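You operate a simulated robot arm through the tools that you are given. There is no shell and no other tool. Be economical: measure what you need, move in short steps, check, and stop when the job is done.

You run a simulated two-armed robot. Do the job below in one go: nothing can be reset, and whatever is moved stays where it is left.

TASK
Put the tag that says "65" from the second shelf from the bottom of the tall rack on the green ring and the tag labelled "26" on the upper left shelf of the counter. Take the blue ring on the top of the island bench and put it away on the top of the high grey table. The order is free.

The check looks at the end state, three seconds after you hand in, the way a careful person would. Anything else that was tipped, shoved, dropped, spilled or broken makes it a failure.

THE ROBOT
Two 7-joint arms with two-finger parallel grippers on one trunk, on a base that drives. Base frame: it is fixed to the floor where the robot stands at the start and does not move with it; the origin is under the middle of the robot, x ahead of it, y to its left, z up. Readings come in mm, degrees, newtons and seconds.
The left shoulder is at the start at [60, 147, 393], the right one opposite. With the tool pointing down near the work surface each hand reaches from about 100 to 720 mm from the robot's upright axis, wherever it stands, measured 20 degrees to its own side. Places, roughly: blue ring [-1750, -4750, 750]; high grey table [700, -3700, 800]; upper left shelf of the counter [-2000, -600, 500]. Payload 3.43 kg a hand.
The tool frame of a hand sits at the grasp point between the pads (the TCP): z along the fingers, y along the line on which they close. The tips reach 30 mm beyond it. Largest opening 94 mm; finger width 28, thickness 10; the body of the gripper, 50 by 96 mm, starts 55 mm behind the TCP.
Orientation is that of the tool frame in the base frame, as a unit quaternion [x, y, z, w]. With the fingers straight down and closing along the base's y, the tool's x points along the base's -x, its y along +y and its z along -z.

THE INTERFACE
- The arms move only by the tool drive_tool. It takes "left_steps", "right_steps" or both (then of equal length, played together; a hand with none holds still); each is a list of rows, each an object of numbers (a shift or turn left out is 0, a gripper value left out holds the last): "tx", "ty", "tz": the shift along the base's x, y, z in cm; "ax", "ay", "az": the turn, a rotation vector about the base's x, y, z in degrees. In form: [{"tx": .., "ty": .., "tz": .., "ax": .., "ay": .., "az": ..}, ...]. A call has 1 to 8 rows; each row shifts and turns the commanded pose from where the row before left it. "left_hand" and "right_hand" are, for a hand that has rows, the opening in per cent of the stroke, from 0 (shut) to 100 (fully open), set as the call begins (left out, the last holds). Rows are played at 5 a second. More than 50 mm and 8.6 degrees between two rows, or a gripper value outside its range, and nothing of the call is played. Where a pose cannot be reached the arm comes as near as it can. A force on the tool above 40 N (or 10 N above the force at the start of the call, whichever is more), or a blocked arm, ends the call early, and 0.2 s more pass. Each finger travels about 72 mm/s and halts on what it meets, pressing with about 27 N; the grip force reading is that of the motor and also rises with nothing between the fingers. The clock runs only during rows and for 0.2 s after the last one: add rows that do not move to give the fingers time. It gives the time, the measured TCP pose, the force on the tool (base axes), the opening and the grip force at its end, in the units of the frame above (readings bear some noise), with the torque about the TCP (base axes, N m) and any sound that the robot's microphone picked up, and new pictures: "views" is both (left out), scene, wrist or none (wrist: the cameras of the hands that moved).
- Cameras (640 x 400 px; columns grow to the right, rows downward): "scene" is now at [61.6, 17.4, 1038.1]; the picture's right is [0.17, -0.99, 0.00], its down [-0.45, -0.08, -0.89] and it looks along [0.87, 0.15, -0.46] (base axes); focal length 283 px, centre (320, 200). "left" rides on the left gripper at [76, -14, -103] in its tool frame; the picture's right is [0.18, 0.98, 0.00], its down [-0.75, 0.14, -0.64] and it looks along [-0.63, 0.12, 0.77] (tool axes); focal length 243 px, centre (320, 200). "right" rides on the right gripper at [76, 14, -102] in its tool frame; the picture's right is [-0.18, 0.98, 0.00], its down [-0.75, -0.14, -0.64] and it looks along [-0.63, -0.12, 0.77] (tool axes); focal length 243 px, centre (320, 200). There is no depth. A picture from a camera that has moved, and an enlarged one, comes with that camera's place and axes in the base frame and with its lens.
- slide_trunk(by): slides the trunk up (or, below 0, down) by that many mm; the arms and the scene camera ride with it, the base frame stays. It gives what a move gives, with no picture.
- drive_base(legs): drives the robot by 1 to 6 legs, each [ahead, left, turn to the left] in mm, mm and degrees, along the robot's own axes; the way and the turn of a leg run together, so that a leg with both is an arc; at most 1500 mm and 180 degrees a leg. The arms and the cameras ride along, it lands a little off, and it stops where it bumps. It gives what a move gives, and a new picture of the scene camera.
- aim_head(pan, tilt): turns the head with the scene camera to pan (to the left, within 86 degrees either way) and tilt (down, from -29 to 69), counted from straight ahead of the robot. It gives what a move gives, and a new picture of the scene camera.
- close_up(camera, box): a new picture of the part [left, top, right, bottom] of that camera's present view, enlarged. It takes no simulated time.
- hand_in(): hands the job in; it is judged then, once.

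Go step by step. Nothing tells you exact positions but the pictures and the camera data: compare them with the known pose of the tool, close in by small moves and look again before you grip or let go. The budget is 165 turns and 260 pictures, counting those below and the enlarged ones. Unless the task says otherwise, let go and move clear before handing in, and close with one line.

The tools are called after ">>>" as name(argument=value, ...) on one line, values as JSON. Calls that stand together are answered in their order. drive_tool: Moves the arms, as the interface text tells. Its arguments: {"type":"object","properties":{"left_steps":{"type":"array","items":{"type":"object","properties":{"tx":{"type":"number"},"ty":{"type":"number"},"tz":{"type":"number"},"ax":{"type":"number"},"ay":{"type":"number"},"az":{"type":"number"}}}},"left_hand":{"type":"number"},"right_steps":{"type":"array","items":{"type":"object","properties":{"tx":{"type":"number"},"ty":{"type":"number"},"tz":{"type":"number"},"ax":{"type":"number"},"ay":{"type":"number"},"az":{"type":"number"}}}},"right_hand":{"type":"number"},"views":{"type":"string","enum":["both","scene","wrist","none"]}},"required":[]} The other tools are called the same way: slide_trunk (by) slides the trunk up or down; drive_base (legs) drives the base; aim_head (pan, tilt) turns the head that bears the scene camera; close_up (camera, box) takes an enlarged picture of a part of a camera's view; hand_in () hands the job in.

At the start:

```text
time_s: 0.0
left_position: [446.1, 404.0, 743.5]
left_ee_rot: [0.0, 1.0, 0.0, 0.001]
left_wrist_force: [-0.4, 0.6, 0.2]
left_torque: [0.01, -0.01, 0.0]
left_finger_gap: 94.0
left_finger_force: 0.1
right_position: [440.7, -83.2, 792.7]
right_ee_rot: [0.0, 1.0, 0.0, 0.0]
right_wrist_force: [-0.4, 0.3, 0.3]
right_torque: [0.03, -0.01, -0.02]
right_finger_gap: 93.7
right_finger_force: 0.1
trunk travel left (down, up): [-100.0, 150.0]
robot x, y, heading: [-0.8, 3.0, -0.1]
head pan, tilt: [9.8, 27.5]
```

scene: 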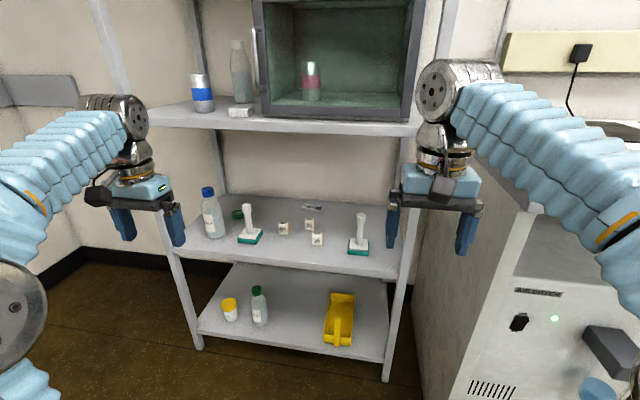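
right: 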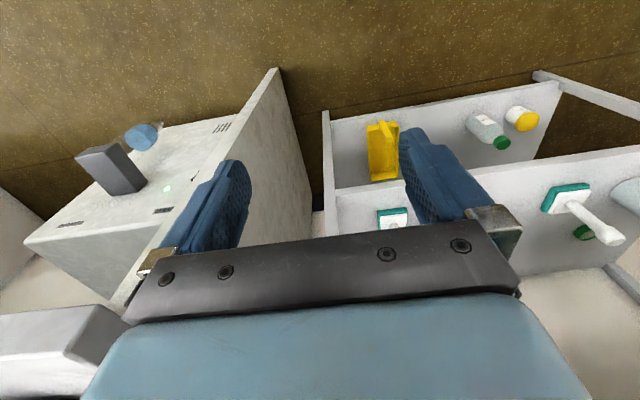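
left: 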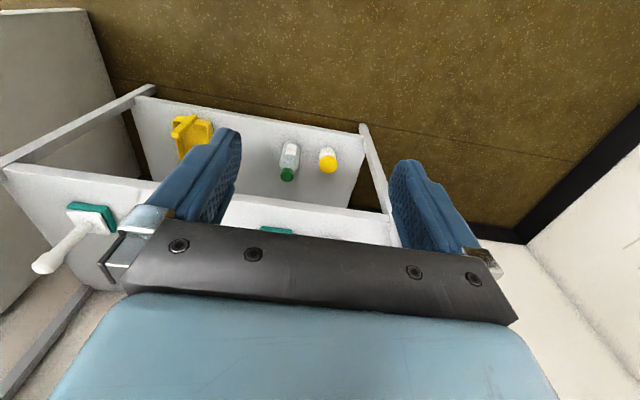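

I see the tall rack ahead with small tags on its second shelf from the bottom. I'll zoom in to read the tags.

>>> close_up(camera="scene", box=[180, 170, 400, 290])

>>> close_up(camera="scene", box=[260, 195, 340, 255])

```text
2.91 times, centred on (290, 230) of scene
camera zoom: at [61.6, 17.4, 1038.1], right [0.17, -0.99, 0.0], down [-0.45, -0.08, -0.89], along [0.87, 0.15, -0.46], focal length 824 px, centre (407, 113)
```

zoom: 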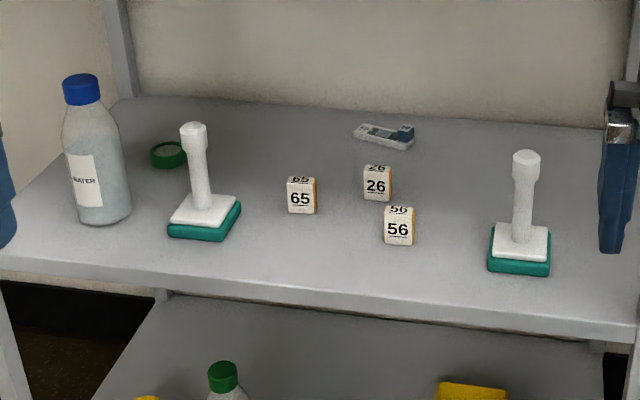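

```text
6.67 times, centred on (300, 225) of scene
camera zoom: at [61.6, 17.4, 1038.1], right [0.17, -0.99, 0.0], down [-0.45, -0.08, -0.89], along [0.87, 0.15, -0.46], focal length 1889 px, centre (453, 33)
```

zoom: 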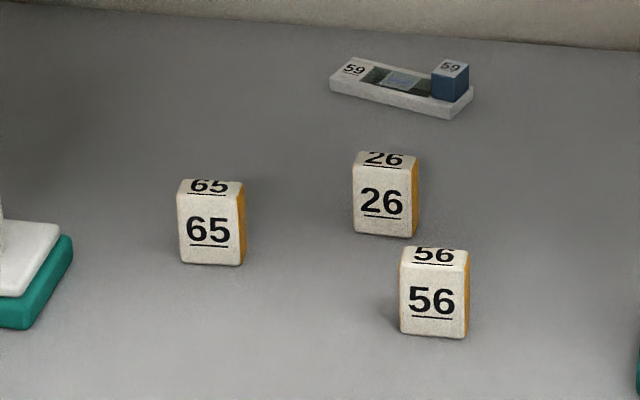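

Tags 65, 26 and 56 are on the shelf (top at about z≈490), and a green object sits behind the left stamp. I'll check that green object closely and look around for other green rings.

>>> close_up(camera="scene", box=[200, 195, 270, 250])

>>> aim_head(pan=20, tilt=20)

```text
7.27 times, centred on (235, 222) of scene
camera zoom: at [61.6, 17.4, 1038.1], right [0.17, -0.99, 0.0], down [-0.45, -0.08, -0.89], along [0.87, 0.15, -0.46], focal length 2060 px, centre (938, 36)
```

zoom: 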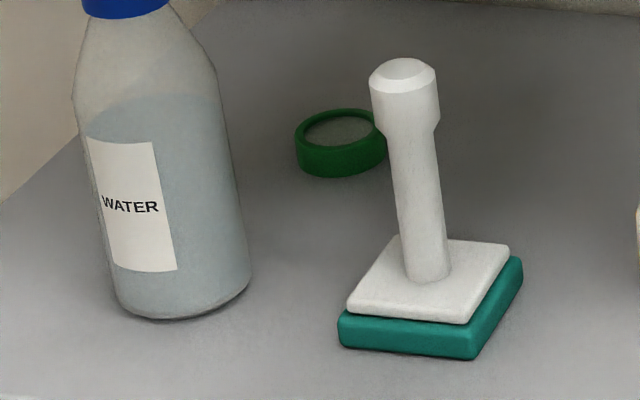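

```text
time_s: 0.7
left_position: [446.4, 404.1, 744.8]
left_ee_rot: [-0.001, 1.0, 0.0, 0.0]
left_wrist_force: [-0.2, -0.2, 0.3]
left_torque: [0.01, 0.0, -0.03]
left_finger_gap: 94.2
left_finger_force: 0.1
right_position: [442.7, -82.5, 793.2]
right_ee_rot: [0.0, 1.0, 0.0, -0.001]
right_wrist_force: [-0.2, 0.0, 0.3]
right_torque: [-0.01, -0.01, 0.01]
right_finger_gap: 94.0
right_finger_force: 0.1
trunk travel left (down, up): [-100.0, 150.0]
robot x, y, heading: [-1.0, 0.6, -0.1]
head pan, tilt: [20.0, 20.0]
camera scene: at [59.1, 33.6, 1050.1], right [0.34, -0.94, 0.0], down [-0.32, -0.12, -0.94], along [0.88, 0.32, -0.34], focal length 283 px, centre (320, 200)
```

scene: 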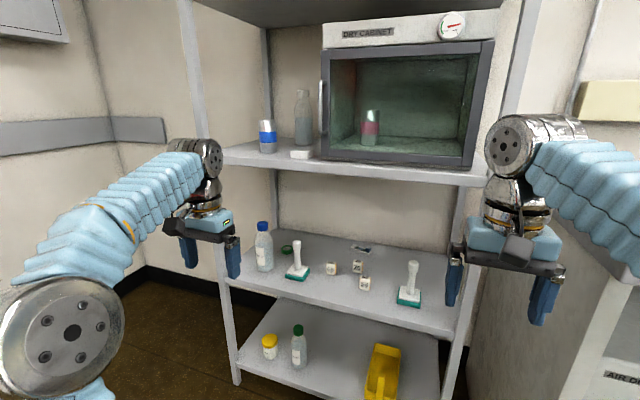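

The green ring sits on the same shelf, behind and between the bottle and the left stamp, around (895, 471). I'll tilt the left hand forward and tuck the right one back before driving closer.

>>> drive_tool(left_steps=[{"tx": -0.5, "ty": -1, "tz": -1.5, "ay": -5.6}, {"tx": -0.5, "ty": -1, "tz": -1.5, "ay": -5.6}, {"tx": -0.5, "ty": -1, "tz": -1.5, "ay": -5.6}, {"tx": -0.5, "ty": -1, "tz": -1.5, "ay": -5.6}, {"tx": -0.5, "ty": -1, "tz": -1.5, "ay": -5.6}, {"tx": -0.5, "ty": -1, "tz": -1.5, "ay": -5.6}, {"tx": -0.5, "ty": -1, "tz": -1.5, "ay": -5.6}, {"tx": -0.5, "ty": -1, "tz": -1.5, "ay": -5.6}], right_steps=[{"tx": -2, "tz": -1, "ty": -1}, {"tx": -2, "tz": -1, "ty": -1}, {"tx": -2, "tz": -1, "ty": -1}, {"tx": -2, "tz": -1, "ty": -1}, {"tx": -2, "tz": -1, "ty": -1}, {"tx": -2, "tz": -1, "ty": -1}, {"tx": -2, "tz": -1, "ty": -1}, {"tx": -2, "tz": -1, "ty": -1}], left_hand=100, views="scene")

```text
time_s: 2.5
left_position: [407.2, 325.0, 623.1]
left_ee_rot: [0.0, 0.924, -0.001, 0.382]
left_wrist_force: [-0.2, -0.7, 0.2]
left_torque: [0.02, 0.01, 0.0]
left_finger_gap: 93.8
left_finger_force: 0.0
right_position: [282.8, -163.2, 712.0]
right_ee_rot: [0.0, 1.0, 0.0, -0.001]
right_wrist_force: [0.8, 0.5, 0.3]
right_torque: [-0.04, 0.03, 0.0]
right_finger_gap: 94.1
right_finger_force: 0.2
trunk travel left (down, up): [-100.0, 150.0]
robot x, y, heading: [-0.4, 1.1, 0.0]
head pan, tilt: [20.0, 20.0]
camera scene: at [59.2, 33.7, 1050.1], right [0.34, -0.94, 0.0], down [-0.32, -0.12, -0.94], along [0.88, 0.32, -0.34], focal length 283 px, centre (320, 200)
```

scene: 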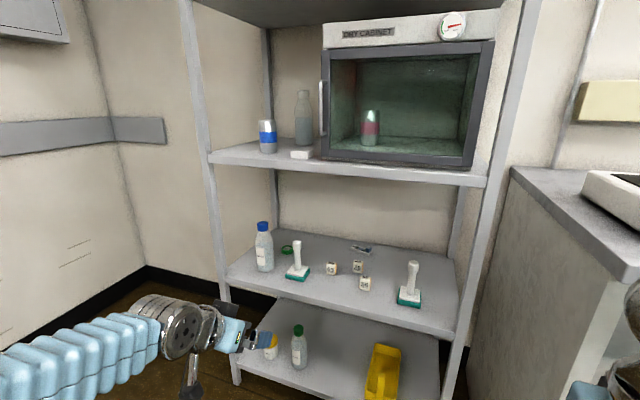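

The left hand is tilted and low, and the rack front is at x≈670. I'll drive 200 mm ahead.

>>> drive_base(legs=[[200, 0, 0]])

>>> aim_head(pan=25, tilt=38)

```text
time_s: 4.1
left_position: [607.8, 324.2, 623.0]
left_ee_rot: [0.001, 0.924, 0.0, 0.382]
left_wrist_force: [0.0, 0.7, -1.2]
left_torque: [0.03, -0.01, -0.05]
left_finger_gap: 94.0
left_finger_force: 0.0
right_position: [484.4, -163.5, 713.1]
right_ee_rot: [0.0, 1.0, 0.0, 0.0]
right_wrist_force: [0.9, 0.2, -0.2]
right_torque: [0.01, 0.02, 0.0]
right_finger_gap: 94.1
right_finger_force: 0.1
trunk travel left (down, up): [-100.0, 150.0]
robot x, y, heading: [198.8, 2.2, -0.0]
head pan, tilt: [20.0, 20.0]
camera scene: at [260.1, 33.3, 1050.1], right [0.34, -0.94, 0.0], down [-0.32, -0.12, -0.94], along [0.88, 0.32, -0.34], focal length 283 px, centre (320, 200)
```

scene: 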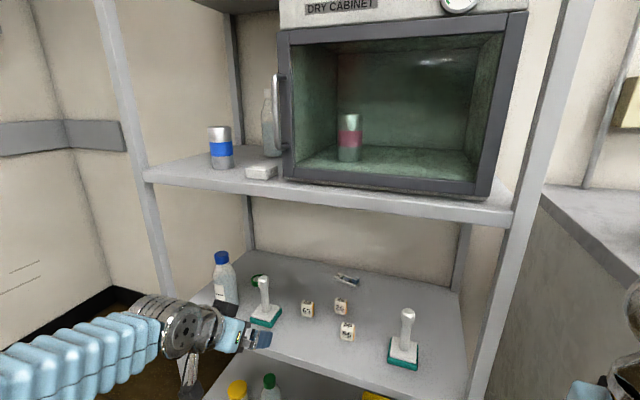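

```text
time_s: 4.9
left_position: [609.1, 324.4, 623.4]
left_ee_rot: [0.001, 0.925, 0.0, 0.381]
left_wrist_force: [0.6, -0.3, -0.7]
left_torque: [-0.02, 0.02, -0.01]
left_finger_gap: 93.9
left_finger_force: 0.1
right_position: [482.8, -164.6, 712.4]
right_ee_rot: [0.001, 1.0, 0.0, 0.0]
right_wrist_force: [-0.1, -0.3, 0.4]
right_torque: [0.02, -0.04, 0.01]
right_finger_gap: 94.2
right_finger_force: 0.1
trunk travel left (down, up): [-100.0, 150.0]
robot x, y, heading: [198.7, 0.2, -0.2]
head pan, tilt: [25.0, 38.0]
camera scene: at [250.8, 37.9, 1021.8], right [0.42, -0.91, 0.0], down [-0.56, -0.26, -0.79], along [0.72, 0.33, -0.62], focal length 283 px, centre (320, 200)
```

scene: 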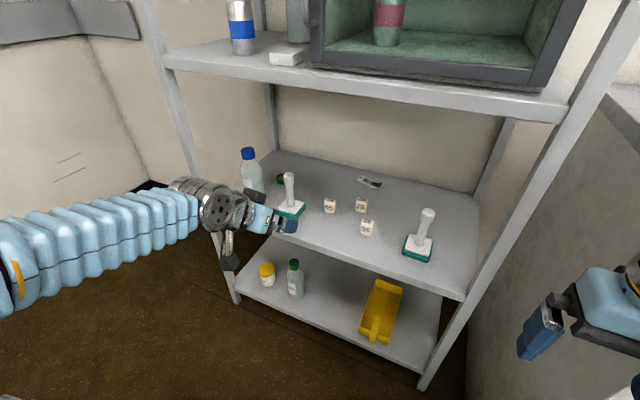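

The robot now stands at x≈199 with the tags closer. I'll take an enlarged view to triangulate.

>>> close_up(camera="scene", box=[230, 135, 450, 270])

```text
2.91 times, centred on (340, 202) of scene
camera zoom: at [250.8, 37.9, 1021.8], right [0.42, -0.91, 0.0], down [-0.56, -0.26, -0.79], along [0.72, 0.33, -0.62], focal length 824 px, centre (262, 193)
```

zoom: 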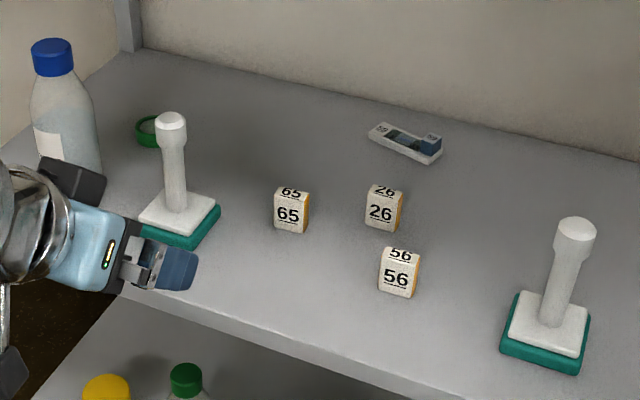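

Tag 65 is at about (835, 276). With the current tilt the wrist camera hangs below the hand and would foul the stamp at the ring, so I'll roll the hand 180° about its own axis to put the camera on top.

>>> drive_tool(left_steps=[{"ax": 6, "az": -6}, {"ax": 6, "az": -6}, {"ax": 6, "az": -6}, {"ax": 6, "az": -6}, {"ax": 6, "az": -6}, {"ax": 6, "az": -6}, {"ax": 6, "az": -6}, {"ax": 6, "az": -6}], views="none")

>>> drive_tool(left_steps=[{"ax": 6, "az": -6}, {"ax": 6, "az": -6}, {"ax": 6, "az": -6}, {"ax": 6, "az": -6}, {"ax": 6, "az": -6}], views="scene")

```text
time_s: 6.7
left_position: [608.3, 322.8, 622.5]
left_ee_rot: [0.518, 0.766, 0.214, 0.315]
left_wrist_force: [0.7, -0.5, 0.2]
left_torque: [-0.01, 0.0, 0.04]
left_finger_gap: 93.9
left_finger_force: 0.1
right_position: [483.5, -165.4, 712.6]
right_ee_rot: [0.001, 1.0, 0.001, -0.001]
right_wrist_force: [-0.4, 0.1, 0.1]
right_torque: [0.01, 0.01, -0.05]
right_finger_gap: 93.9
right_finger_force: 0.1
trunk travel left (down, up): [-100.0, 150.0]
robot x, y, heading: [203.8, -2.7, -0.2]
head pan, tilt: [25.0, 38.0]
```

```text
time_s: 7.9
left_position: [609.2, 323.9, 624.0]
left_ee_rot: [0.759, 0.527, 0.316, 0.217]
left_wrist_force: [0.0, 0.1, 1.5]
left_torque: [-0.03, -0.03, 0.01]
left_finger_gap: 94.2
left_finger_force: 0.0
right_position: [483.9, -163.6, 712.7]
right_ee_rot: [0.0, 1.0, 0.0, 0.001]
right_wrist_force: [-0.2, -0.9, -0.5]
right_torque: [-0.02, 0.02, 0.01]
right_finger_gap: 94.1
right_finger_force: 0.0
trunk travel left (down, up): [-100.0, 150.0]
robot x, y, heading: [201.9, 0.5, 0.1]
head pan, tilt: [25.0, 38.0]
camera scene: at [250.8, 37.9, 1021.7], right [0.42, -0.91, 0.0], down [-0.56, -0.26, -0.79], along [0.71, 0.33, -0.62], focal length 283 px, centre (320, 200)
```

scene: 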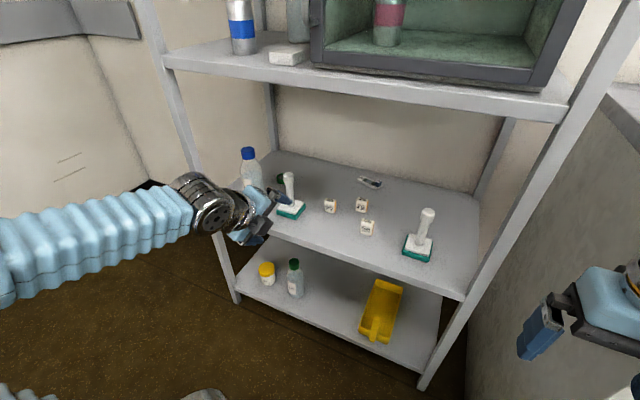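

The roll works. I'll finish it.

>>> drive_tool(left_steps=[{"ax": 6.05, "az": -6.05}, {"ax": 6.05, "az": -6.05}, {"ax": 6.05, "az": -6.05}, {"ax": 6.05, "az": -6.05}, {"ax": 6.05, "az": -6.05}, {"ax": 6.05, "az": -6.05}, {"ax": 6.05, "az": -6.05}, {"ax": 6.05, "az": -6.05}], views="none")

>>> drive_tool(left_steps=[{"ax": 0.9, "az": -0.9, "ty": -1.6, "tx": 2}, {"ty": -1.6, "tx": 2}, {"ty": -1.6, "tx": 2}], views="both")

```text
time_s: 9.7
left_position: [609.9, 323.7, 623.2]
left_ee_rot: [0.923, 0.008, 0.385, 0.004]
left_wrist_force: [0.3, 0.3, 0.9]
left_torque: [0.0, -0.02, 0.0]
left_finger_gap: 94.1
left_finger_force: 0.0
right_position: [482.3, -164.1, 712.9]
right_ee_rot: [0.001, 1.0, 0.0, -0.001]
right_wrist_force: [-0.7, 0.1, -0.4]
right_torque: [0.02, 0.0, -0.02]
right_finger_gap: 94.0
right_finger_force: 0.0
trunk travel left (down, up): [-100.0, 150.0]
robot x, y, heading: [198.8, 1.2, 0.1]
head pan, tilt: [25.0, 38.0]
```

```text
time_s: 10.5
left_position: [669.2, 276.6, 621.6]
left_ee_rot: [0.923, 0.0, 0.385, -0.001]
left_wrist_force: [0.2, 0.8, 0.0]
left_torque: [0.0, 0.0, -0.03]
left_finger_gap: 94.0
left_finger_force: 0.1
right_position: [483.2, -163.4, 712.0]
right_ee_rot: [0.0, 1.0, 0.001, -0.001]
right_wrist_force: [-0.6, -0.9, -0.4]
right_torque: [0.01, -0.04, 0.04]
right_finger_gap: 93.8
right_finger_force: 0.1
trunk travel left (down, up): [-100.0, 150.0]
robot x, y, heading: [202.3, -1.8, 0.2]
head pan, tilt: [25.0, 38.0]
camera scene: at [250.6, 38.1, 1021.7], right [0.42, -0.91, 0.0], down [-0.56, -0.26, -0.79], along [0.71, 0.33, -0.62], focal length 283 px, centre (320, 200)
camera left: at [649.3, 289.6, 749.2], right [0.13, -0.98, 0.13], down [-0.99, -0.14, -0.08], along [0.1, -0.12, -0.99], focal length 243 px, centre (320, 200)
```

scene: 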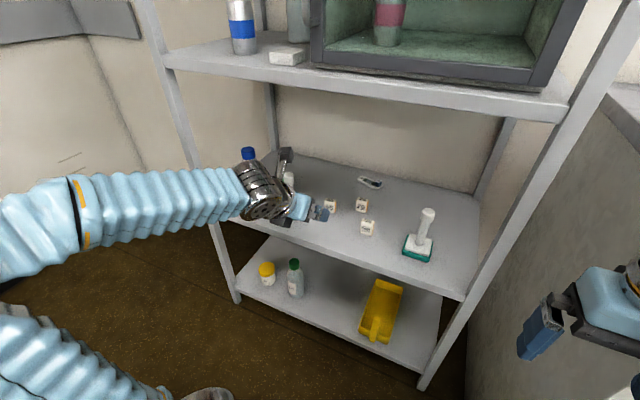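
left: 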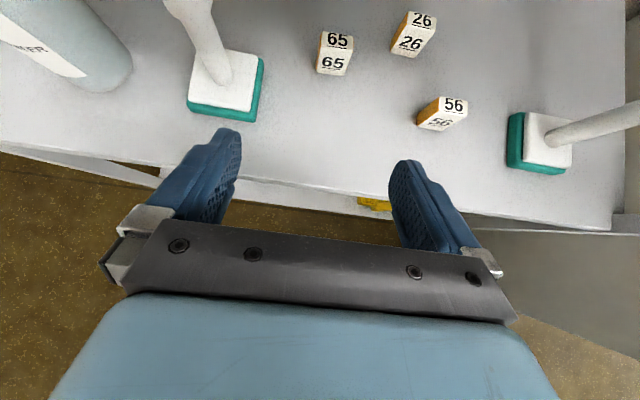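

The wrist camera gives a clear overhead view, with tag 65 at roughly (833, 265, 505). I'll close in above and in front of it.

>>> drive_tool(left_steps=[{"tx": 3, "ty": -0.3, "tz": -1.2}, {"tx": 3, "ty": -0.3, "tz": -1.2}, {"tx": 3, "ty": -0.3, "tz": -1.2}, {"tx": 3, "ty": -0.3, "tz": -1.2}, {}], left_hand=70, views="wrist")

```text
time_s: 11.7
left_position: [788.5, 266.4, 573.0]
left_ee_rot: [0.923, 0.0, 0.384, -0.001]
left_wrist_force: [0.6, 1.1, 0.1]
left_torque: [0.03, 0.02, -0.03]
left_finger_gap: 65.9
left_finger_force: 0.0
right_position: [483.9, -165.2, 712.6]
right_ee_rot: [0.001, 1.0, 0.0, 0.0]
right_wrist_force: [0.4, 0.5, -0.2]
right_torque: [0.0, 0.02, -0.01]
right_finger_gap: 93.8
right_finger_force: 0.0
trunk travel left (down, up): [-100.0, 150.0]
robot x, y, heading: [201.4, -1.2, -0.1]
head pan, tilt: [25.0, 38.0]
camera left: at [770.0, 278.9, 699.6], right [0.13, -0.98, 0.13], down [-0.99, -0.14, -0.08], along [0.1, -0.12, -0.99], focal length 243 px, centre (320, 200)
```

left: 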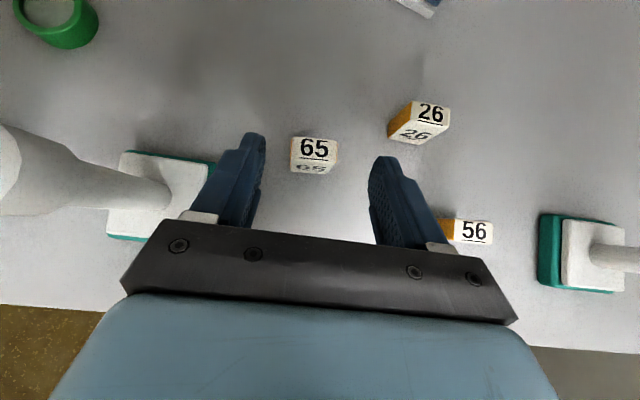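

Triangulating, tag 65 spans z≈499 to 541 with its centre near (821, 267), and it sits between the fingers. I'll advance along the tool axis.

>>> drive_tool(left_steps=[{"tx": 1.1, "tz": -1.2}, {"tx": 1.1, "tz": -1.2}, {"tx": 1.0, "tz": -1.2}, {}], views="wrist")

```text
time_s: 12.7
left_position: [820.8, 264.5, 540.2]
left_ee_rot: [0.923, 0.0, 0.384, -0.001]
left_wrist_force: [-0.4, 0.6, -0.2]
left_torque: [0.01, 0.0, 0.01]
left_finger_gap: 66.0
left_finger_force: 0.1
right_position: [483.5, -164.5, 712.7]
right_ee_rot: [0.001, 1.0, 0.0, 0.0]
right_wrist_force: [0.2, 0.6, 0.5]
right_torque: [-0.03, 0.0, 0.03]
right_finger_gap: 93.8
right_finger_force: 0.0
trunk travel left (down, up): [-100.0, 150.0]
robot x, y, heading: [200.1, 1.7, -0.1]
head pan, tilt: [25.0, 38.0]
camera left: at [801.4, 277.5, 666.2], right [0.13, -0.98, 0.13], down [-0.99, -0.14, -0.08], along [0.1, -0.12, -0.99], focal length 243 px, centre (320, 200)
```

left: 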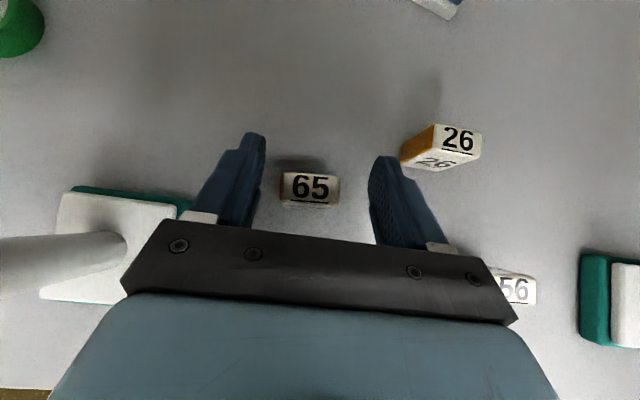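

The tag is centred at the TCP and a little low. I'll drop 7 mm and close.

>>> drive_tool(left_steps=[{"tz": -0.4, "ty": 0.1}, {"tz": -0.4, "ty": 0.1}, {}], views="none")

>>> drive_tool(left_steps=[{}, {}, {}, {}], left_hand=0, views="wrist")

```text
time_s: 13.5
left_position: [821.1, 266.3, 531.4]
left_ee_rot: [0.923, 0.0, 0.384, -0.002]
left_wrist_force: [-0.4, -0.4, 0.3]
left_torque: [0.01, 0.01, 0.0]
left_finger_gap: 65.9
left_finger_force: 0.1
right_position: [483.3, -164.1, 712.7]
right_ee_rot: [0.001, 1.0, 0.0, 0.0]
right_wrist_force: [-0.4, -0.4, -0.1]
right_torque: [-0.01, 0.01, 0.02]
right_finger_gap: 94.1
right_finger_force: 0.0
trunk travel left (down, up): [-100.0, 150.0]
robot x, y, heading: [202.4, 0.4, -0.1]
head pan, tilt: [25.0, 38.0]
```

```text
time_s: 14.5
left_position: [819.4, 265.4, 530.7]
left_ee_rot: [0.923, -0.001, 0.385, -0.001]
left_wrist_force: [0.6, -0.4, -0.7]
left_torque: [-0.01, 0.0, -0.04]
left_finger_gap: 35.3
left_finger_force: 27.1
right_position: [483.4, -164.8, 712.2]
right_ee_rot: [0.001, 1.0, 0.001, 0.0]
right_wrist_force: [-0.3, 0.5, 1.2]
right_torque: [0.01, 0.0, -0.02]
right_finger_gap: 94.1
right_finger_force: 0.0
trunk travel left (down, up): [-100.0, 150.0]
robot x, y, heading: [203.3, -0.1, -0.1]
head pan, tilt: [25.0, 38.0]
camera left: at [801.4, 279.6, 658.0], right [0.13, -0.98, 0.13], down [-0.99, -0.14, -0.08], along [0.1, -0.12, -0.99], focal length 243 px, centre (320, 200)
```

left: 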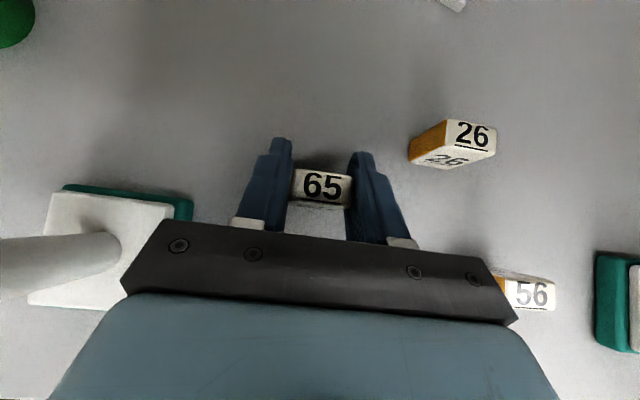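

The gap reads 35 mm, so the tag is wider than I assumed and sits a bit lower, around z 485–523. I'll open, drop a little and regrip for a better hold.

>>> drive_tool(left_steps=[{}, {}, {"tz": -0.4}, {"tz": -0.4}, {}], left_hand=55, views="none")

>>> drive_tool(left_steps=[{}, {}, {}, {}], left_hand=0, views="none")

>>> drive_tool(left_steps=[{"tz": 1}, {"tz": 2}, {"tz": 3}, {"tz": 2}, {}], views="both")

```text
time_s: 15.6
left_position: [822.0, 266.2, 530.9]
left_ee_rot: [0.92, 0.0, 0.392, -0.001]
left_wrist_force: [-12.5, 1.0, 18.0]
left_torque: [-0.25, 0.17, -0.19]
left_finger_gap: 51.4
left_finger_force: 0.0
right_position: [483.2, -164.1, 713.2]
right_ee_rot: [0.0, 1.0, 0.0, 0.001]
right_wrist_force: [0.3, 0.3, -0.2]
right_torque: [0.0, 0.01, 0.01]
right_finger_gap: 94.0
right_finger_force: 0.0
trunk travel left (down, up): [-100.0, 150.0]
robot x, y, heading: [202.3, -3.3, -0.2]
head pan, tilt: [25.0, 38.0]
stopped in row 5 (left hand): the force on the tool passed its limit at 43 N (the readings are from after the stop); the commanded pose is now the measured one
```

```text
time_s: 16.6
left_position: [822.3, 265.0, 531.1]
left_ee_rot: [0.92, 0.0, 0.391, 0.0]
left_wrist_force: [3.8, -2.2, 29.5]
left_torque: [-0.23, -0.45, -0.15]
left_finger_gap: 35.3
left_finger_force: 27.1
right_position: [482.3, -165.3, 713.1]
right_ee_rot: [0.001, 1.0, 0.0, 0.002]
right_wrist_force: [0.6, -0.7, 0.2]
right_torque: [-0.02, -0.04, -0.04]
right_finger_gap: 94.2
right_finger_force: 0.0
trunk travel left (down, up): [-100.0, 150.0]
robot x, y, heading: [200.2, -1.7, -0.1]
head pan, tilt: [25.0, 38.0]
```

```text
time_s: 17.8
left_position: [822.3, 267.9, 607.4]
left_ee_rot: [0.921, 0.001, 0.389, 0.0]
left_wrist_force: [-0.7, -0.9, -0.5]
left_torque: [0.0, -0.01, -0.02]
left_finger_gap: 35.1
left_finger_force: 27.3
right_position: [483.4, -164.1, 711.3]
right_ee_rot: [0.001, 1.0, 0.0, 0.0]
right_wrist_force: [0.7, 0.4, -0.2]
right_torque: [-0.01, -0.01, -0.01]
right_finger_gap: 94.3
right_finger_force: 0.0
trunk travel left (down, up): [-100.0, 150.0]
robot x, y, heading: [201.2, 1.3, -0.2]
head pan, tilt: [25.0, 38.0]
camera scene: at [250.7, 38.0, 1021.7], right [0.42, -0.91, 0.0], down [-0.56, -0.26, -0.79], along [0.71, 0.33, -0.62], focal length 283 px, centre (320, 200)
camera left: at [802.0, 280.6, 733.9], right [0.13, -0.98, 0.13], down [-0.99, -0.14, -0.09], along [0.11, -0.12, -0.99], focal length 243 px, centre (320, 200)
```

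scene: 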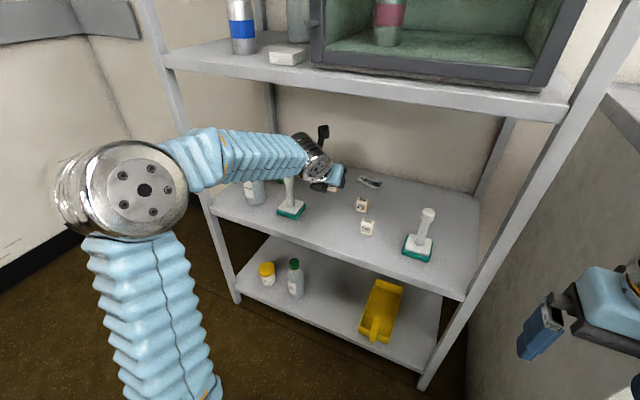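
left: 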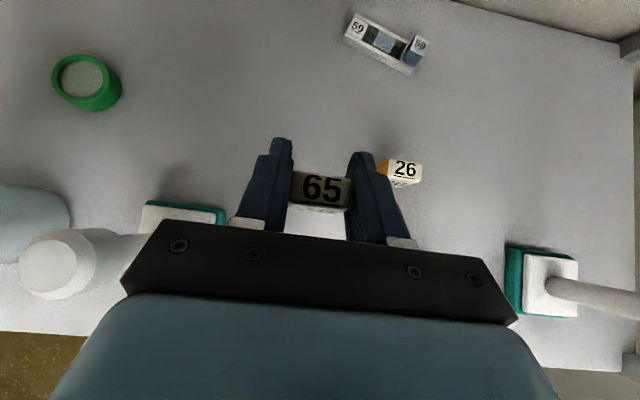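

Tag 65 is held, with its bottom about 32 mm below the TCP and the shelf at z≈499. I'll yaw the hand 60° left and carry it near the ring, passing behind the stamp handle.

>>> drive_tool(left_steps=[{"tx": 0.6, "ty": 1.8, "tz": 0.2, "az": 7.5}, {"tx": 0.6, "ty": 1.8, "tz": 0.2, "az": 7.5}, {"tx": 0.6, "ty": 1.8, "tz": 0.2, "az": 7.5}, {"tx": 0.6, "ty": 1.8, "tz": 0.2, "az": 7.5}, {"tx": 0.6, "ty": 1.8, "tz": 0.2, "az": 7.5}, {"tx": 0.6, "ty": 1.8, "tz": 0.2, "az": 7.5}, {"tx": 0.6, "ty": 1.8, "tz": 0.2, "az": 7.5}, {"tx": 0.6, "ty": 1.8, "tz": 0.2, "az": 7.5}], views="both")

```text
time_s: 19.6
left_position: [870.8, 410.1, 622.2]
left_ee_rot: [0.797, 0.462, 0.337, -0.196]
left_wrist_force: [0.0, -0.7, -0.5]
left_torque: [-0.01, -0.01, -0.03]
left_finger_gap: 35.3
left_finger_force: 26.8
right_position: [484.0, -163.9, 713.1]
right_ee_rot: [0.001, 1.0, 0.0, 0.0]
right_wrist_force: [0.3, 0.7, 0.5]
right_torque: [0.03, -0.01, -0.04]
right_finger_gap: 94.1
right_finger_force: 0.0
trunk travel left (down, up): [-100.0, 150.0]
robot x, y, heading: [200.1, 1.7, -0.1]
head pan, tilt: [25.0, 38.0]
camera scene: at [250.5, 37.9, 1021.7], right [0.42, -0.91, 0.0], down [-0.56, -0.26, -0.79], along [0.71, 0.33, -0.62], focal length 283 px, centre (320, 200)
camera left: at [847.5, 398.3, 749.2], right [0.92, -0.38, 0.13], down [-0.37, -0.92, -0.09], along [0.16, 0.04, -0.99], focal length 243 px, centre (320, 200)
```

scene: 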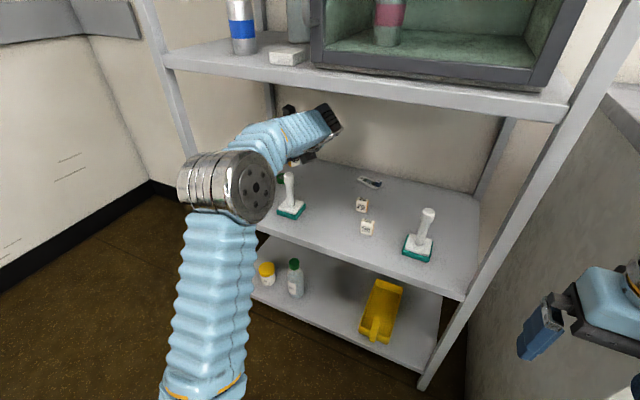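
left: 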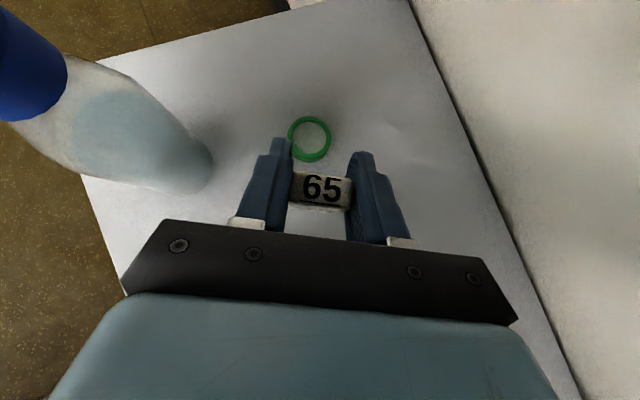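

>>> close_up(camera="left", box=[250, 95, 390, 225])

```text
3.08 times, centred on (320, 160) of left
camera zoom: at [847.5, 398.3, 749.2], right [0.92, -0.38, 0.13], down [-0.37, -0.92, -0.09], along [0.16, 0.04, -0.99], focal length 746 px, centre (320, 323)
```

zoom: 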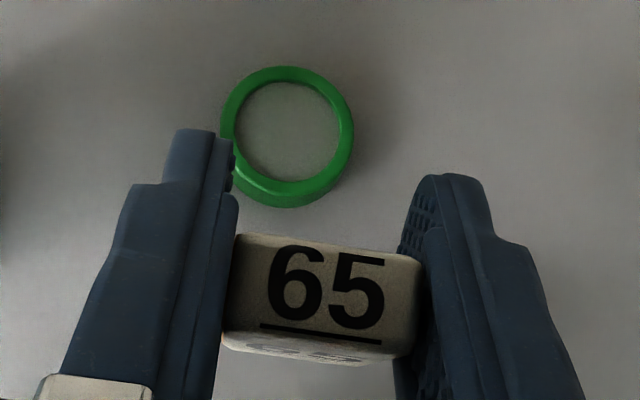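

The close view shows the ring centre at about (899, 469), outer diameter about 43 mm and inner about 33 mm. The 35 mm wide tag will bridge it upright, so I'll move over the ring and check.

>>> drive_tool(left_steps=[{"tx": 0.9, "ty": 2, "tz": -0.5}, {"tx": 0.9, "ty": 2, "tz": -0.5}, {"tx": 0.95, "ty": 1.95, "tz": -0.5}, {}], views="wrist")

>>> close_up(camera="left", box=[250, 130, 390, 260])

>>> close_up(camera="scene", box=[220, 95, 400, 225])

```text
time_s: 20.6
left_position: [898.3, 468.1, 607.7]
left_ee_rot: [0.798, 0.46, 0.337, -0.194]
left_wrist_force: [0.4, 0.2, -0.4]
left_torque: [0.03, 0.0, 0.0]
left_finger_gap: 35.3
left_finger_force: 27.4
right_position: [483.8, -163.3, 712.6]
right_ee_rot: [0.001, 1.0, 0.0, 0.001]
right_wrist_force: [-1.1, -0.3, -0.5]
right_torque: [-0.02, 0.0, 0.01]
right_finger_gap: 93.9
right_finger_force: 0.1
trunk travel left (down, up): [-100.0, 150.0]
robot x, y, heading: [204.1, 0.3, -0.2]
head pan, tilt: [25.0, 38.0]
camera left: at [875.2, 457.1, 735.0], right [0.92, -0.38, 0.13], down [-0.37, -0.92, -0.09], along [0.16, 0.03, -0.99], focal length 243 px, centre (320, 200)
```

left: 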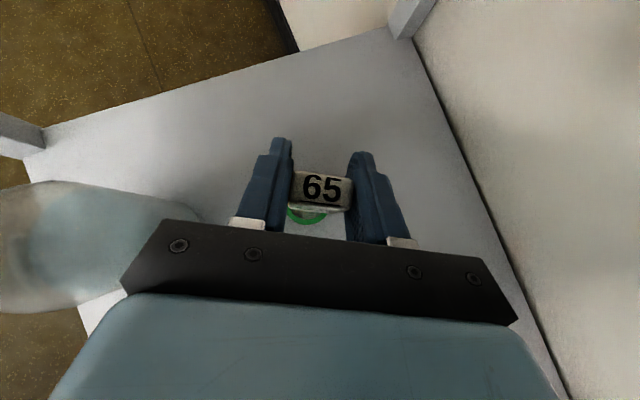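

```text
3.08 times, centred on (320, 195) of left
camera zoom: at [875.2, 457.1, 735.0], right [0.92, -0.38, 0.13], down [-0.37, -0.92, -0.09], along [0.16, 0.03, -0.99], focal length 746 px, centre (320, 215)
```

zoom: 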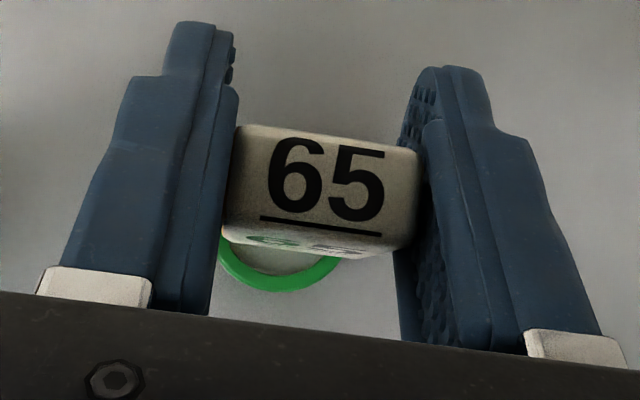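

```text
3.08 times, centred on (310, 160) of scene
camera zoom: at [250.7, 38.0, 1021.7], right [0.42, -0.91, 0.0], down [-0.56, -0.26, -0.79], along [0.71, 0.33, -0.62], focal length 872 px, centre (351, 323)
```

zoom: 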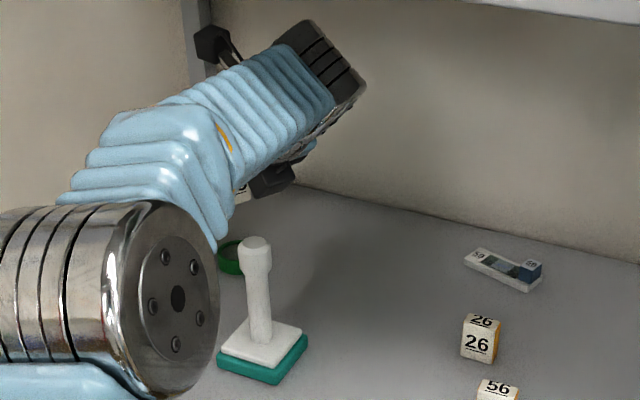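

The ring centre matches the tag position to within about 2 mm. I'll lower 45 mm while watching the arm's clearance to the stamp and bottle.

>>> drive_tool(left_steps=[{"tz": -1, "ty": 0.1}, {"tz": -1}, {"tz": -1}, {"tz": -1}, {}], views="both")

>>> close_up(camera="left", box=[250, 130, 390, 260])

>>> close_up(camera="scene", box=[180, 95, 360, 225])

```text
time_s: 21.8
left_position: [897.4, 470.7, 568.5]
left_ee_rot: [0.798, 0.461, 0.335, -0.194]
left_wrist_force: [-0.6, 0.9, -0.3]
left_torque: [-0.04, -0.01, 0.01]
left_finger_gap: 35.3
left_finger_force: 27.3
right_position: [483.9, -164.5, 713.4]
right_ee_rot: [0.0, 1.0, 0.0, 0.0]
right_wrist_force: [0.3, -0.7, -0.1]
right_torque: [-0.02, 0.0, 0.0]
right_finger_gap: 93.7
right_finger_force: 0.1
trunk travel left (down, up): [-100.0, 150.0]
robot x, y, heading: [201.3, -4.2, -0.1]
head pan, tilt: [25.0, 38.0]
camera scene: at [250.7, 38.0, 1021.7], right [0.42, -0.91, 0.0], down [-0.56, -0.26, -0.79], along [0.71, 0.33, -0.62], focal length 283 px, centre (320, 200)
camera left: at [874.8, 458.6, 694.7], right [0.92, -0.38, 0.13], down [-0.37, -0.92, -0.09], along [0.16, 0.04, -0.99], focal length 243 px, centre (320, 200)
```

scene: 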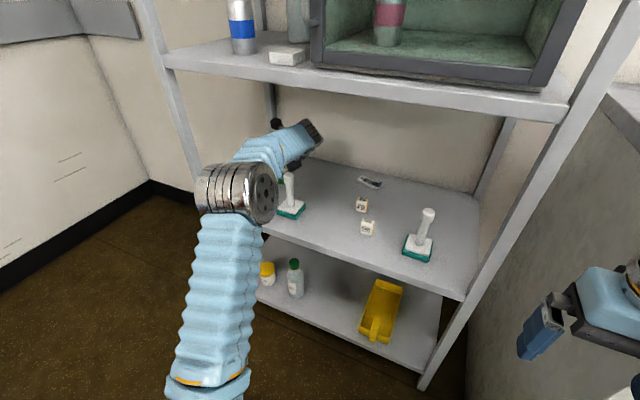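
left: 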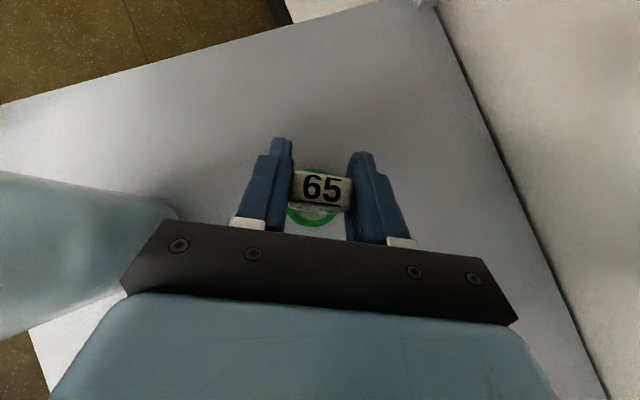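

```text
3.08 times, centred on (320, 195) of left
camera zoom: at [874.8, 458.6, 694.7], right [0.92, -0.38, 0.13], down [-0.37, -0.92, -0.09], along [0.16, 0.04, -0.99], focal length 746 px, centre (320, 215)
```

zoom: 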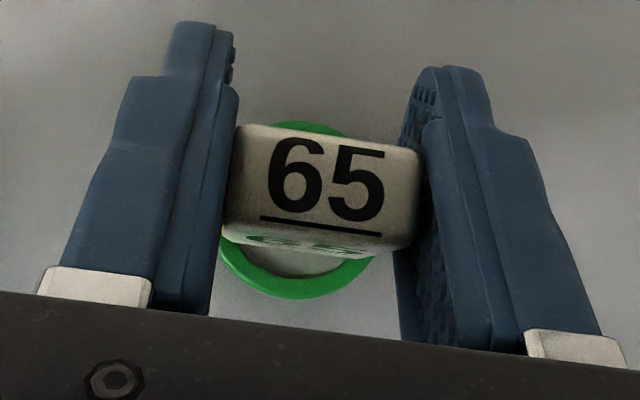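

```text
3.08 times, centred on (270, 160) of scene
camera zoom: at [250.7, 38.0, 1021.7], right [0.42, -0.91, 0.0], down [-0.56, -0.26, -0.79], along [0.71, 0.33, -0.62], focal length 872 px, centre (474, 323)
```

zoom: 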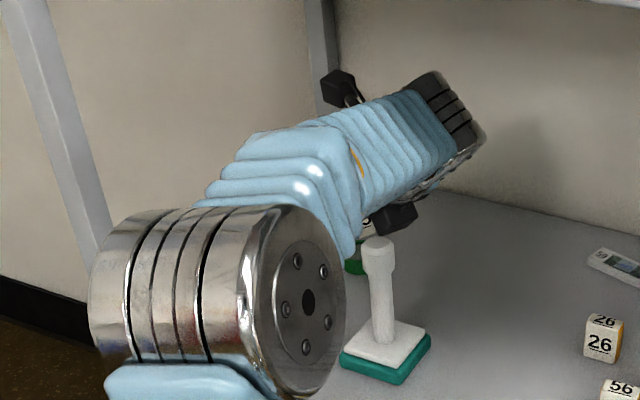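

The tag is right over the ring, and arm clearance looks good. I'll lower to just above contact in small steps.

>>> drive_tool(left_steps=[{"tz": -0.6}, {"tz": -0.6}, {"tz": -0.3}, {}], views="none")

>>> drive_tool(left_steps=[{"tz": -0.2}, {"tz": -0.2}, {}], views="none")

```text
time_s: 22.8
left_position: [897.1, 470.4, 552.4]
left_ee_rot: [0.798, 0.461, 0.335, -0.195]
left_wrist_force: [-0.1, 1.3, -0.4]
left_torque: [0.0, -0.03, 0.01]
left_finger_gap: 35.3
left_finger_force: 26.8
right_position: [483.5, -164.4, 711.8]
right_ee_rot: [0.001, 1.0, 0.0, 0.0]
right_wrist_force: [0.9, 0.7, 0.6]
right_torque: [0.03, 0.02, 0.03]
right_finger_gap: 94.2
right_finger_force: 0.0
trunk travel left (down, up): [-100.0, 150.0]
robot x, y, heading: [197.4, 1.6, -0.2]
head pan, tilt: [25.0, 38.0]
```

```text
time_s: 23.6
left_position: [898.3, 470.5, 549.9]
left_ee_rot: [0.797, 0.461, 0.337, -0.195]
left_wrist_force: [0.0, -0.5, -0.8]
left_torque: [-0.04, -0.04, 0.01]
left_finger_gap: 35.3
left_finger_force: 27.1
right_position: [483.4, -164.7, 712.4]
right_ee_rot: [0.0, 1.0, 0.0, 0.001]
right_wrist_force: [0.8, -1.4, 0.8]
right_torque: [-0.02, -0.01, -0.01]
right_finger_gap: 94.0
right_finger_force: 0.1
trunk travel left (down, up): [-100.0, 150.0]
robot x, y, heading: [201.4, 3.1, 0.1]
head pan, tilt: [25.0, 38.0]
```

>>> drive_tool(left_steps=[{"tz": -0.2}, {}], views="none")

>>> drive_tool(left_steps=[{"tz": -0.2}, {}], views="wrist")

>>> close_up(camera="left", box=[250, 130, 390, 260])

```text
time_s: 24.2
left_position: [896.9, 471.4, 548.3]
left_ee_rot: [0.798, 0.461, 0.336, -0.195]
left_wrist_force: [-0.5, 0.7, 0.4]
left_torque: [0.06, 0.02, 0.01]
left_finger_gap: 35.4
left_finger_force: 26.7
right_position: [483.6, -164.9, 711.7]
right_ee_rot: [0.001, 1.0, 0.001, 0.001]
right_wrist_force: [0.1, -0.1, -0.1]
right_torque: [-0.01, 0.03, 0.01]
right_finger_gap: 93.7
right_finger_force: 0.2
trunk travel left (down, up): [-100.0, 150.0]
robot x, y, heading: [200.9, 1.0, -0.3]
head pan, tilt: [25.0, 38.0]
```

```text
time_s: 24.8
left_position: [897.7, 471.1, 546.8]
left_ee_rot: [0.798, 0.461, 0.337, -0.194]
left_wrist_force: [-0.2, 1.0, 5.6]
left_torque: [0.03, 0.0, 0.01]
left_finger_gap: 35.4
left_finger_force: 27.4
right_position: [484.8, -164.3, 712.2]
right_ee_rot: [0.001, 1.0, 0.0, -0.001]
right_wrist_force: [0.8, -0.3, 0.2]
right_torque: [0.01, 0.0, -0.03]
right_finger_gap: 94.2
right_finger_force: 0.1
trunk travel left (down, up): [-100.0, 150.0]
robot x, y, heading: [201.5, 1.1, -0.1]
head pan, tilt: [25.0, 38.0]
camera left: at [874.5, 459.3, 673.4], right [0.92, -0.38, 0.13], down [-0.37, -0.92, -0.09], along [0.16, 0.04, -0.99], focal length 243 px, centre (320, 200)
```

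left: 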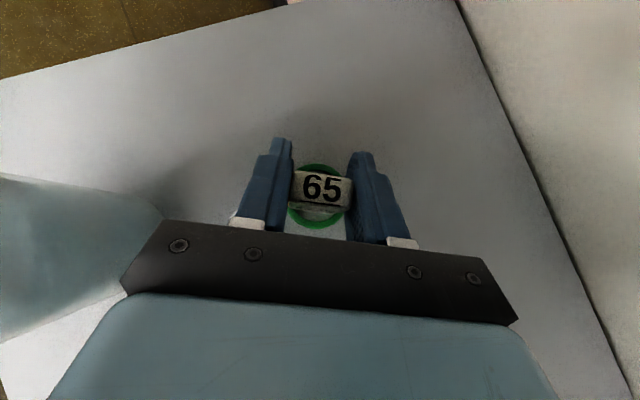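

```text
3.08 times, centred on (320, 195) of left
camera zoom: at [874.5, 459.3, 673.4], right [0.92, -0.38, 0.13], down [-0.37, -0.92, -0.09], along [0.16, 0.04, -0.99], focal length 746 px, centre (320, 215)
```

zoom: 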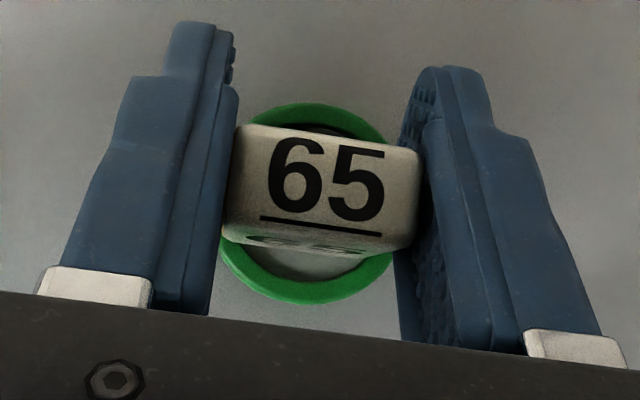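

Contact is at the expected height with 5.6 N and the tag is centred on the ring. I'll release and back out along the tool axis.

>>> drive_tool(left_steps=[{}, {}, {}], left_hand=62, views="none")

>>> drive_tool(left_steps=[{"tx": -0.5, "ty": -0.87, "tz": 1}, {"tx": -0.5, "ty": -0.87, "tz": 1}, {"tx": -0.5, "ty": -0.87, "tz": 1}, {"tx": -0.5, "ty": -0.87, "tz": 1}, {"tx": -0.5, "ty": -0.87, "tz": 1}, {"tx": -0.5, "ty": -0.87, "tz": 1}], views="wrist")

>>> close_up(camera="left", box=[250, 60, 390, 190])

```text
time_s: 25.6
left_position: [897.2, 470.5, 545.5]
left_ee_rot: [0.798, 0.46, 0.337, -0.195]
left_wrist_force: [-1.0, -0.1, 0.0]
left_torque: [-0.01, 0.0, -0.05]
left_finger_gap: 58.2
left_finger_force: 0.0
right_position: [483.6, -164.1, 713.1]
right_ee_rot: [0.001, 1.0, 0.001, 0.0]
right_wrist_force: [-0.4, 0.0, 0.0]
right_torque: [-0.04, 0.0, 0.03]
right_finger_gap: 94.2
right_finger_force: 0.0
trunk travel left (down, up): [-100.0, 150.0]
robot x, y, heading: [201.1, 0.8, -0.1]
head pan, tilt: [25.0, 38.0]
```

```text
time_s: 27.0
left_position: [866.7, 418.4, 604.0]
left_ee_rot: [0.798, 0.461, 0.337, -0.194]
left_wrist_force: [0.3, 0.1, 0.0]
left_torque: [-0.02, 0.04, -0.02]
left_finger_gap: 58.2
left_finger_force: 0.0
right_position: [483.3, -163.7, 712.9]
right_ee_rot: [0.0, 1.0, 0.0, 0.001]
right_wrist_force: [0.5, -0.3, -0.3]
right_torque: [0.01, 0.01, -0.01]
right_finger_gap: 93.9
right_finger_force: 0.1
trunk travel left (down, up): [-100.0, 150.0]
robot x, y, heading: [201.4, 0.6, -0.1]
head pan, tilt: [25.0, 38.0]
camera left: at [843.9, 407.5, 731.3], right [0.92, -0.38, 0.13], down [-0.37, -0.92, -0.09], along [0.16, 0.04, -0.99], focal length 243 px, centre (320, 200)
```

left: 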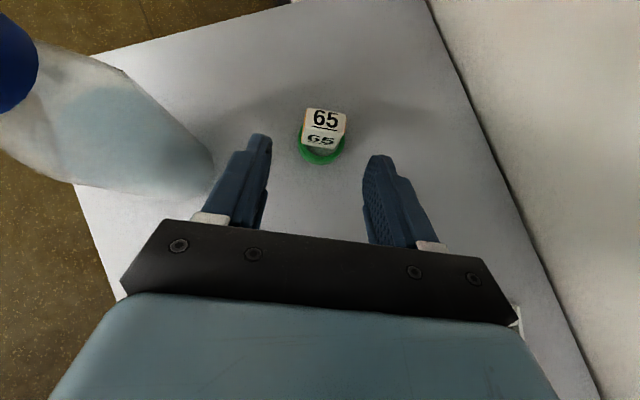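

```text
3.08 times, centred on (320, 125) of left
camera zoom: at [843.9, 407.5, 731.3], right [0.92, -0.38, 0.13], down [-0.37, -0.92, -0.09], along [0.16, 0.04, -0.99], focal length 746 px, centre (320, 431)
```

zoom: 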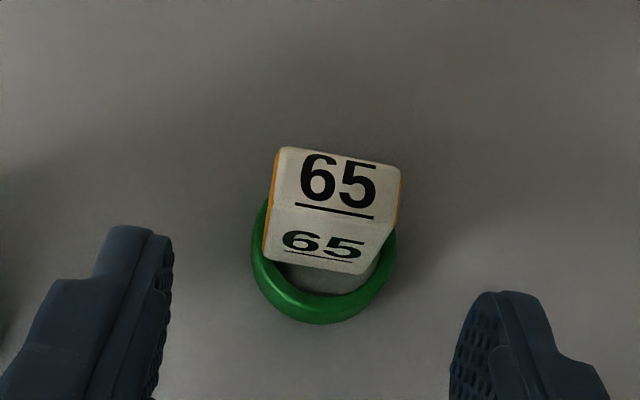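

Tag 65 stands upright on the green ring. Next I'll swing back to tag 26, which I take to be near (862, 188).

>>> drive_tool(left_steps=[{"tx": -0.84, "ty": -2.7, "tz": 0.2, "az": -7.5}, {"tx": -0.84, "ty": -2.7, "tz": 0.2, "az": -7.5}, {"tx": -0.84, "ty": -2.7, "tz": 0.2, "az": -7.5}, {"tx": -0.84, "ty": -2.7, "tz": 0.2, "az": -7.5}, {"tx": -0.84, "ty": -2.7, "tz": 0.2, "az": -7.5}, {"tx": -0.84, "ty": -2.7, "az": -7.5}, {"tx": -0.84, "ty": -2.7, "az": -7.5}, {"tx": -0.84, "ty": -2.7, "az": -7.5}], views="wrist")

>>> close_up(camera="left", box=[230, 60, 410, 190])

```text
time_s: 28.8
left_position: [800.5, 203.0, 613.3]
left_ee_rot: [0.921, -0.001, 0.39, 0.0]
left_wrist_force: [1.4, 1.6, 0.2]
left_torque: [0.01, 0.0, -0.02]
left_finger_gap: 58.7
left_finger_force: 0.2
right_position: [483.3, -163.5, 712.6]
right_ee_rot: [0.001, 1.0, 0.0, -0.001]
right_wrist_force: [0.0, 0.6, 0.0]
right_torque: [0.02, -0.02, 0.01]
right_finger_gap: 93.9
right_finger_force: 0.1
trunk travel left (down, up): [-100.0, 150.0]
robot x, y, heading: [200.3, 1.5, -0.5]
head pan, tilt: [25.0, 38.0]
camera left: at [779.7, 215.5, 739.9], right [0.13, -0.98, 0.13], down [-0.99, -0.14, -0.09], along [0.11, -0.12, -0.99], focal length 243 px, centre (320, 200)
```

left: 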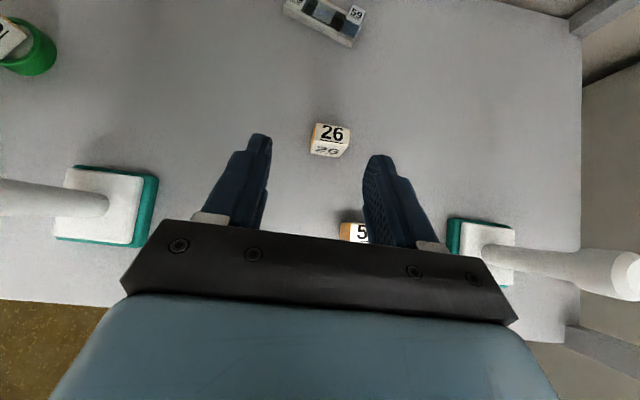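

```text
3.08 times, centred on (320, 125) of left
camera zoom: at [779.7, 215.5, 739.9], right [0.13, -0.98, 0.13], down [-0.99, -0.14, -0.09], along [0.11, -0.12, -0.99], focal length 746 px, centre (320, 431)
```

zoom: 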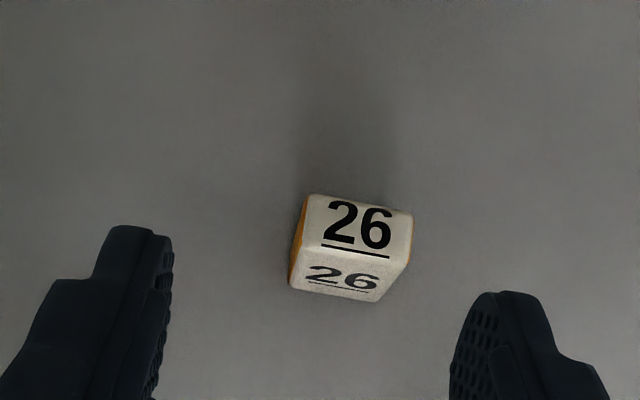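

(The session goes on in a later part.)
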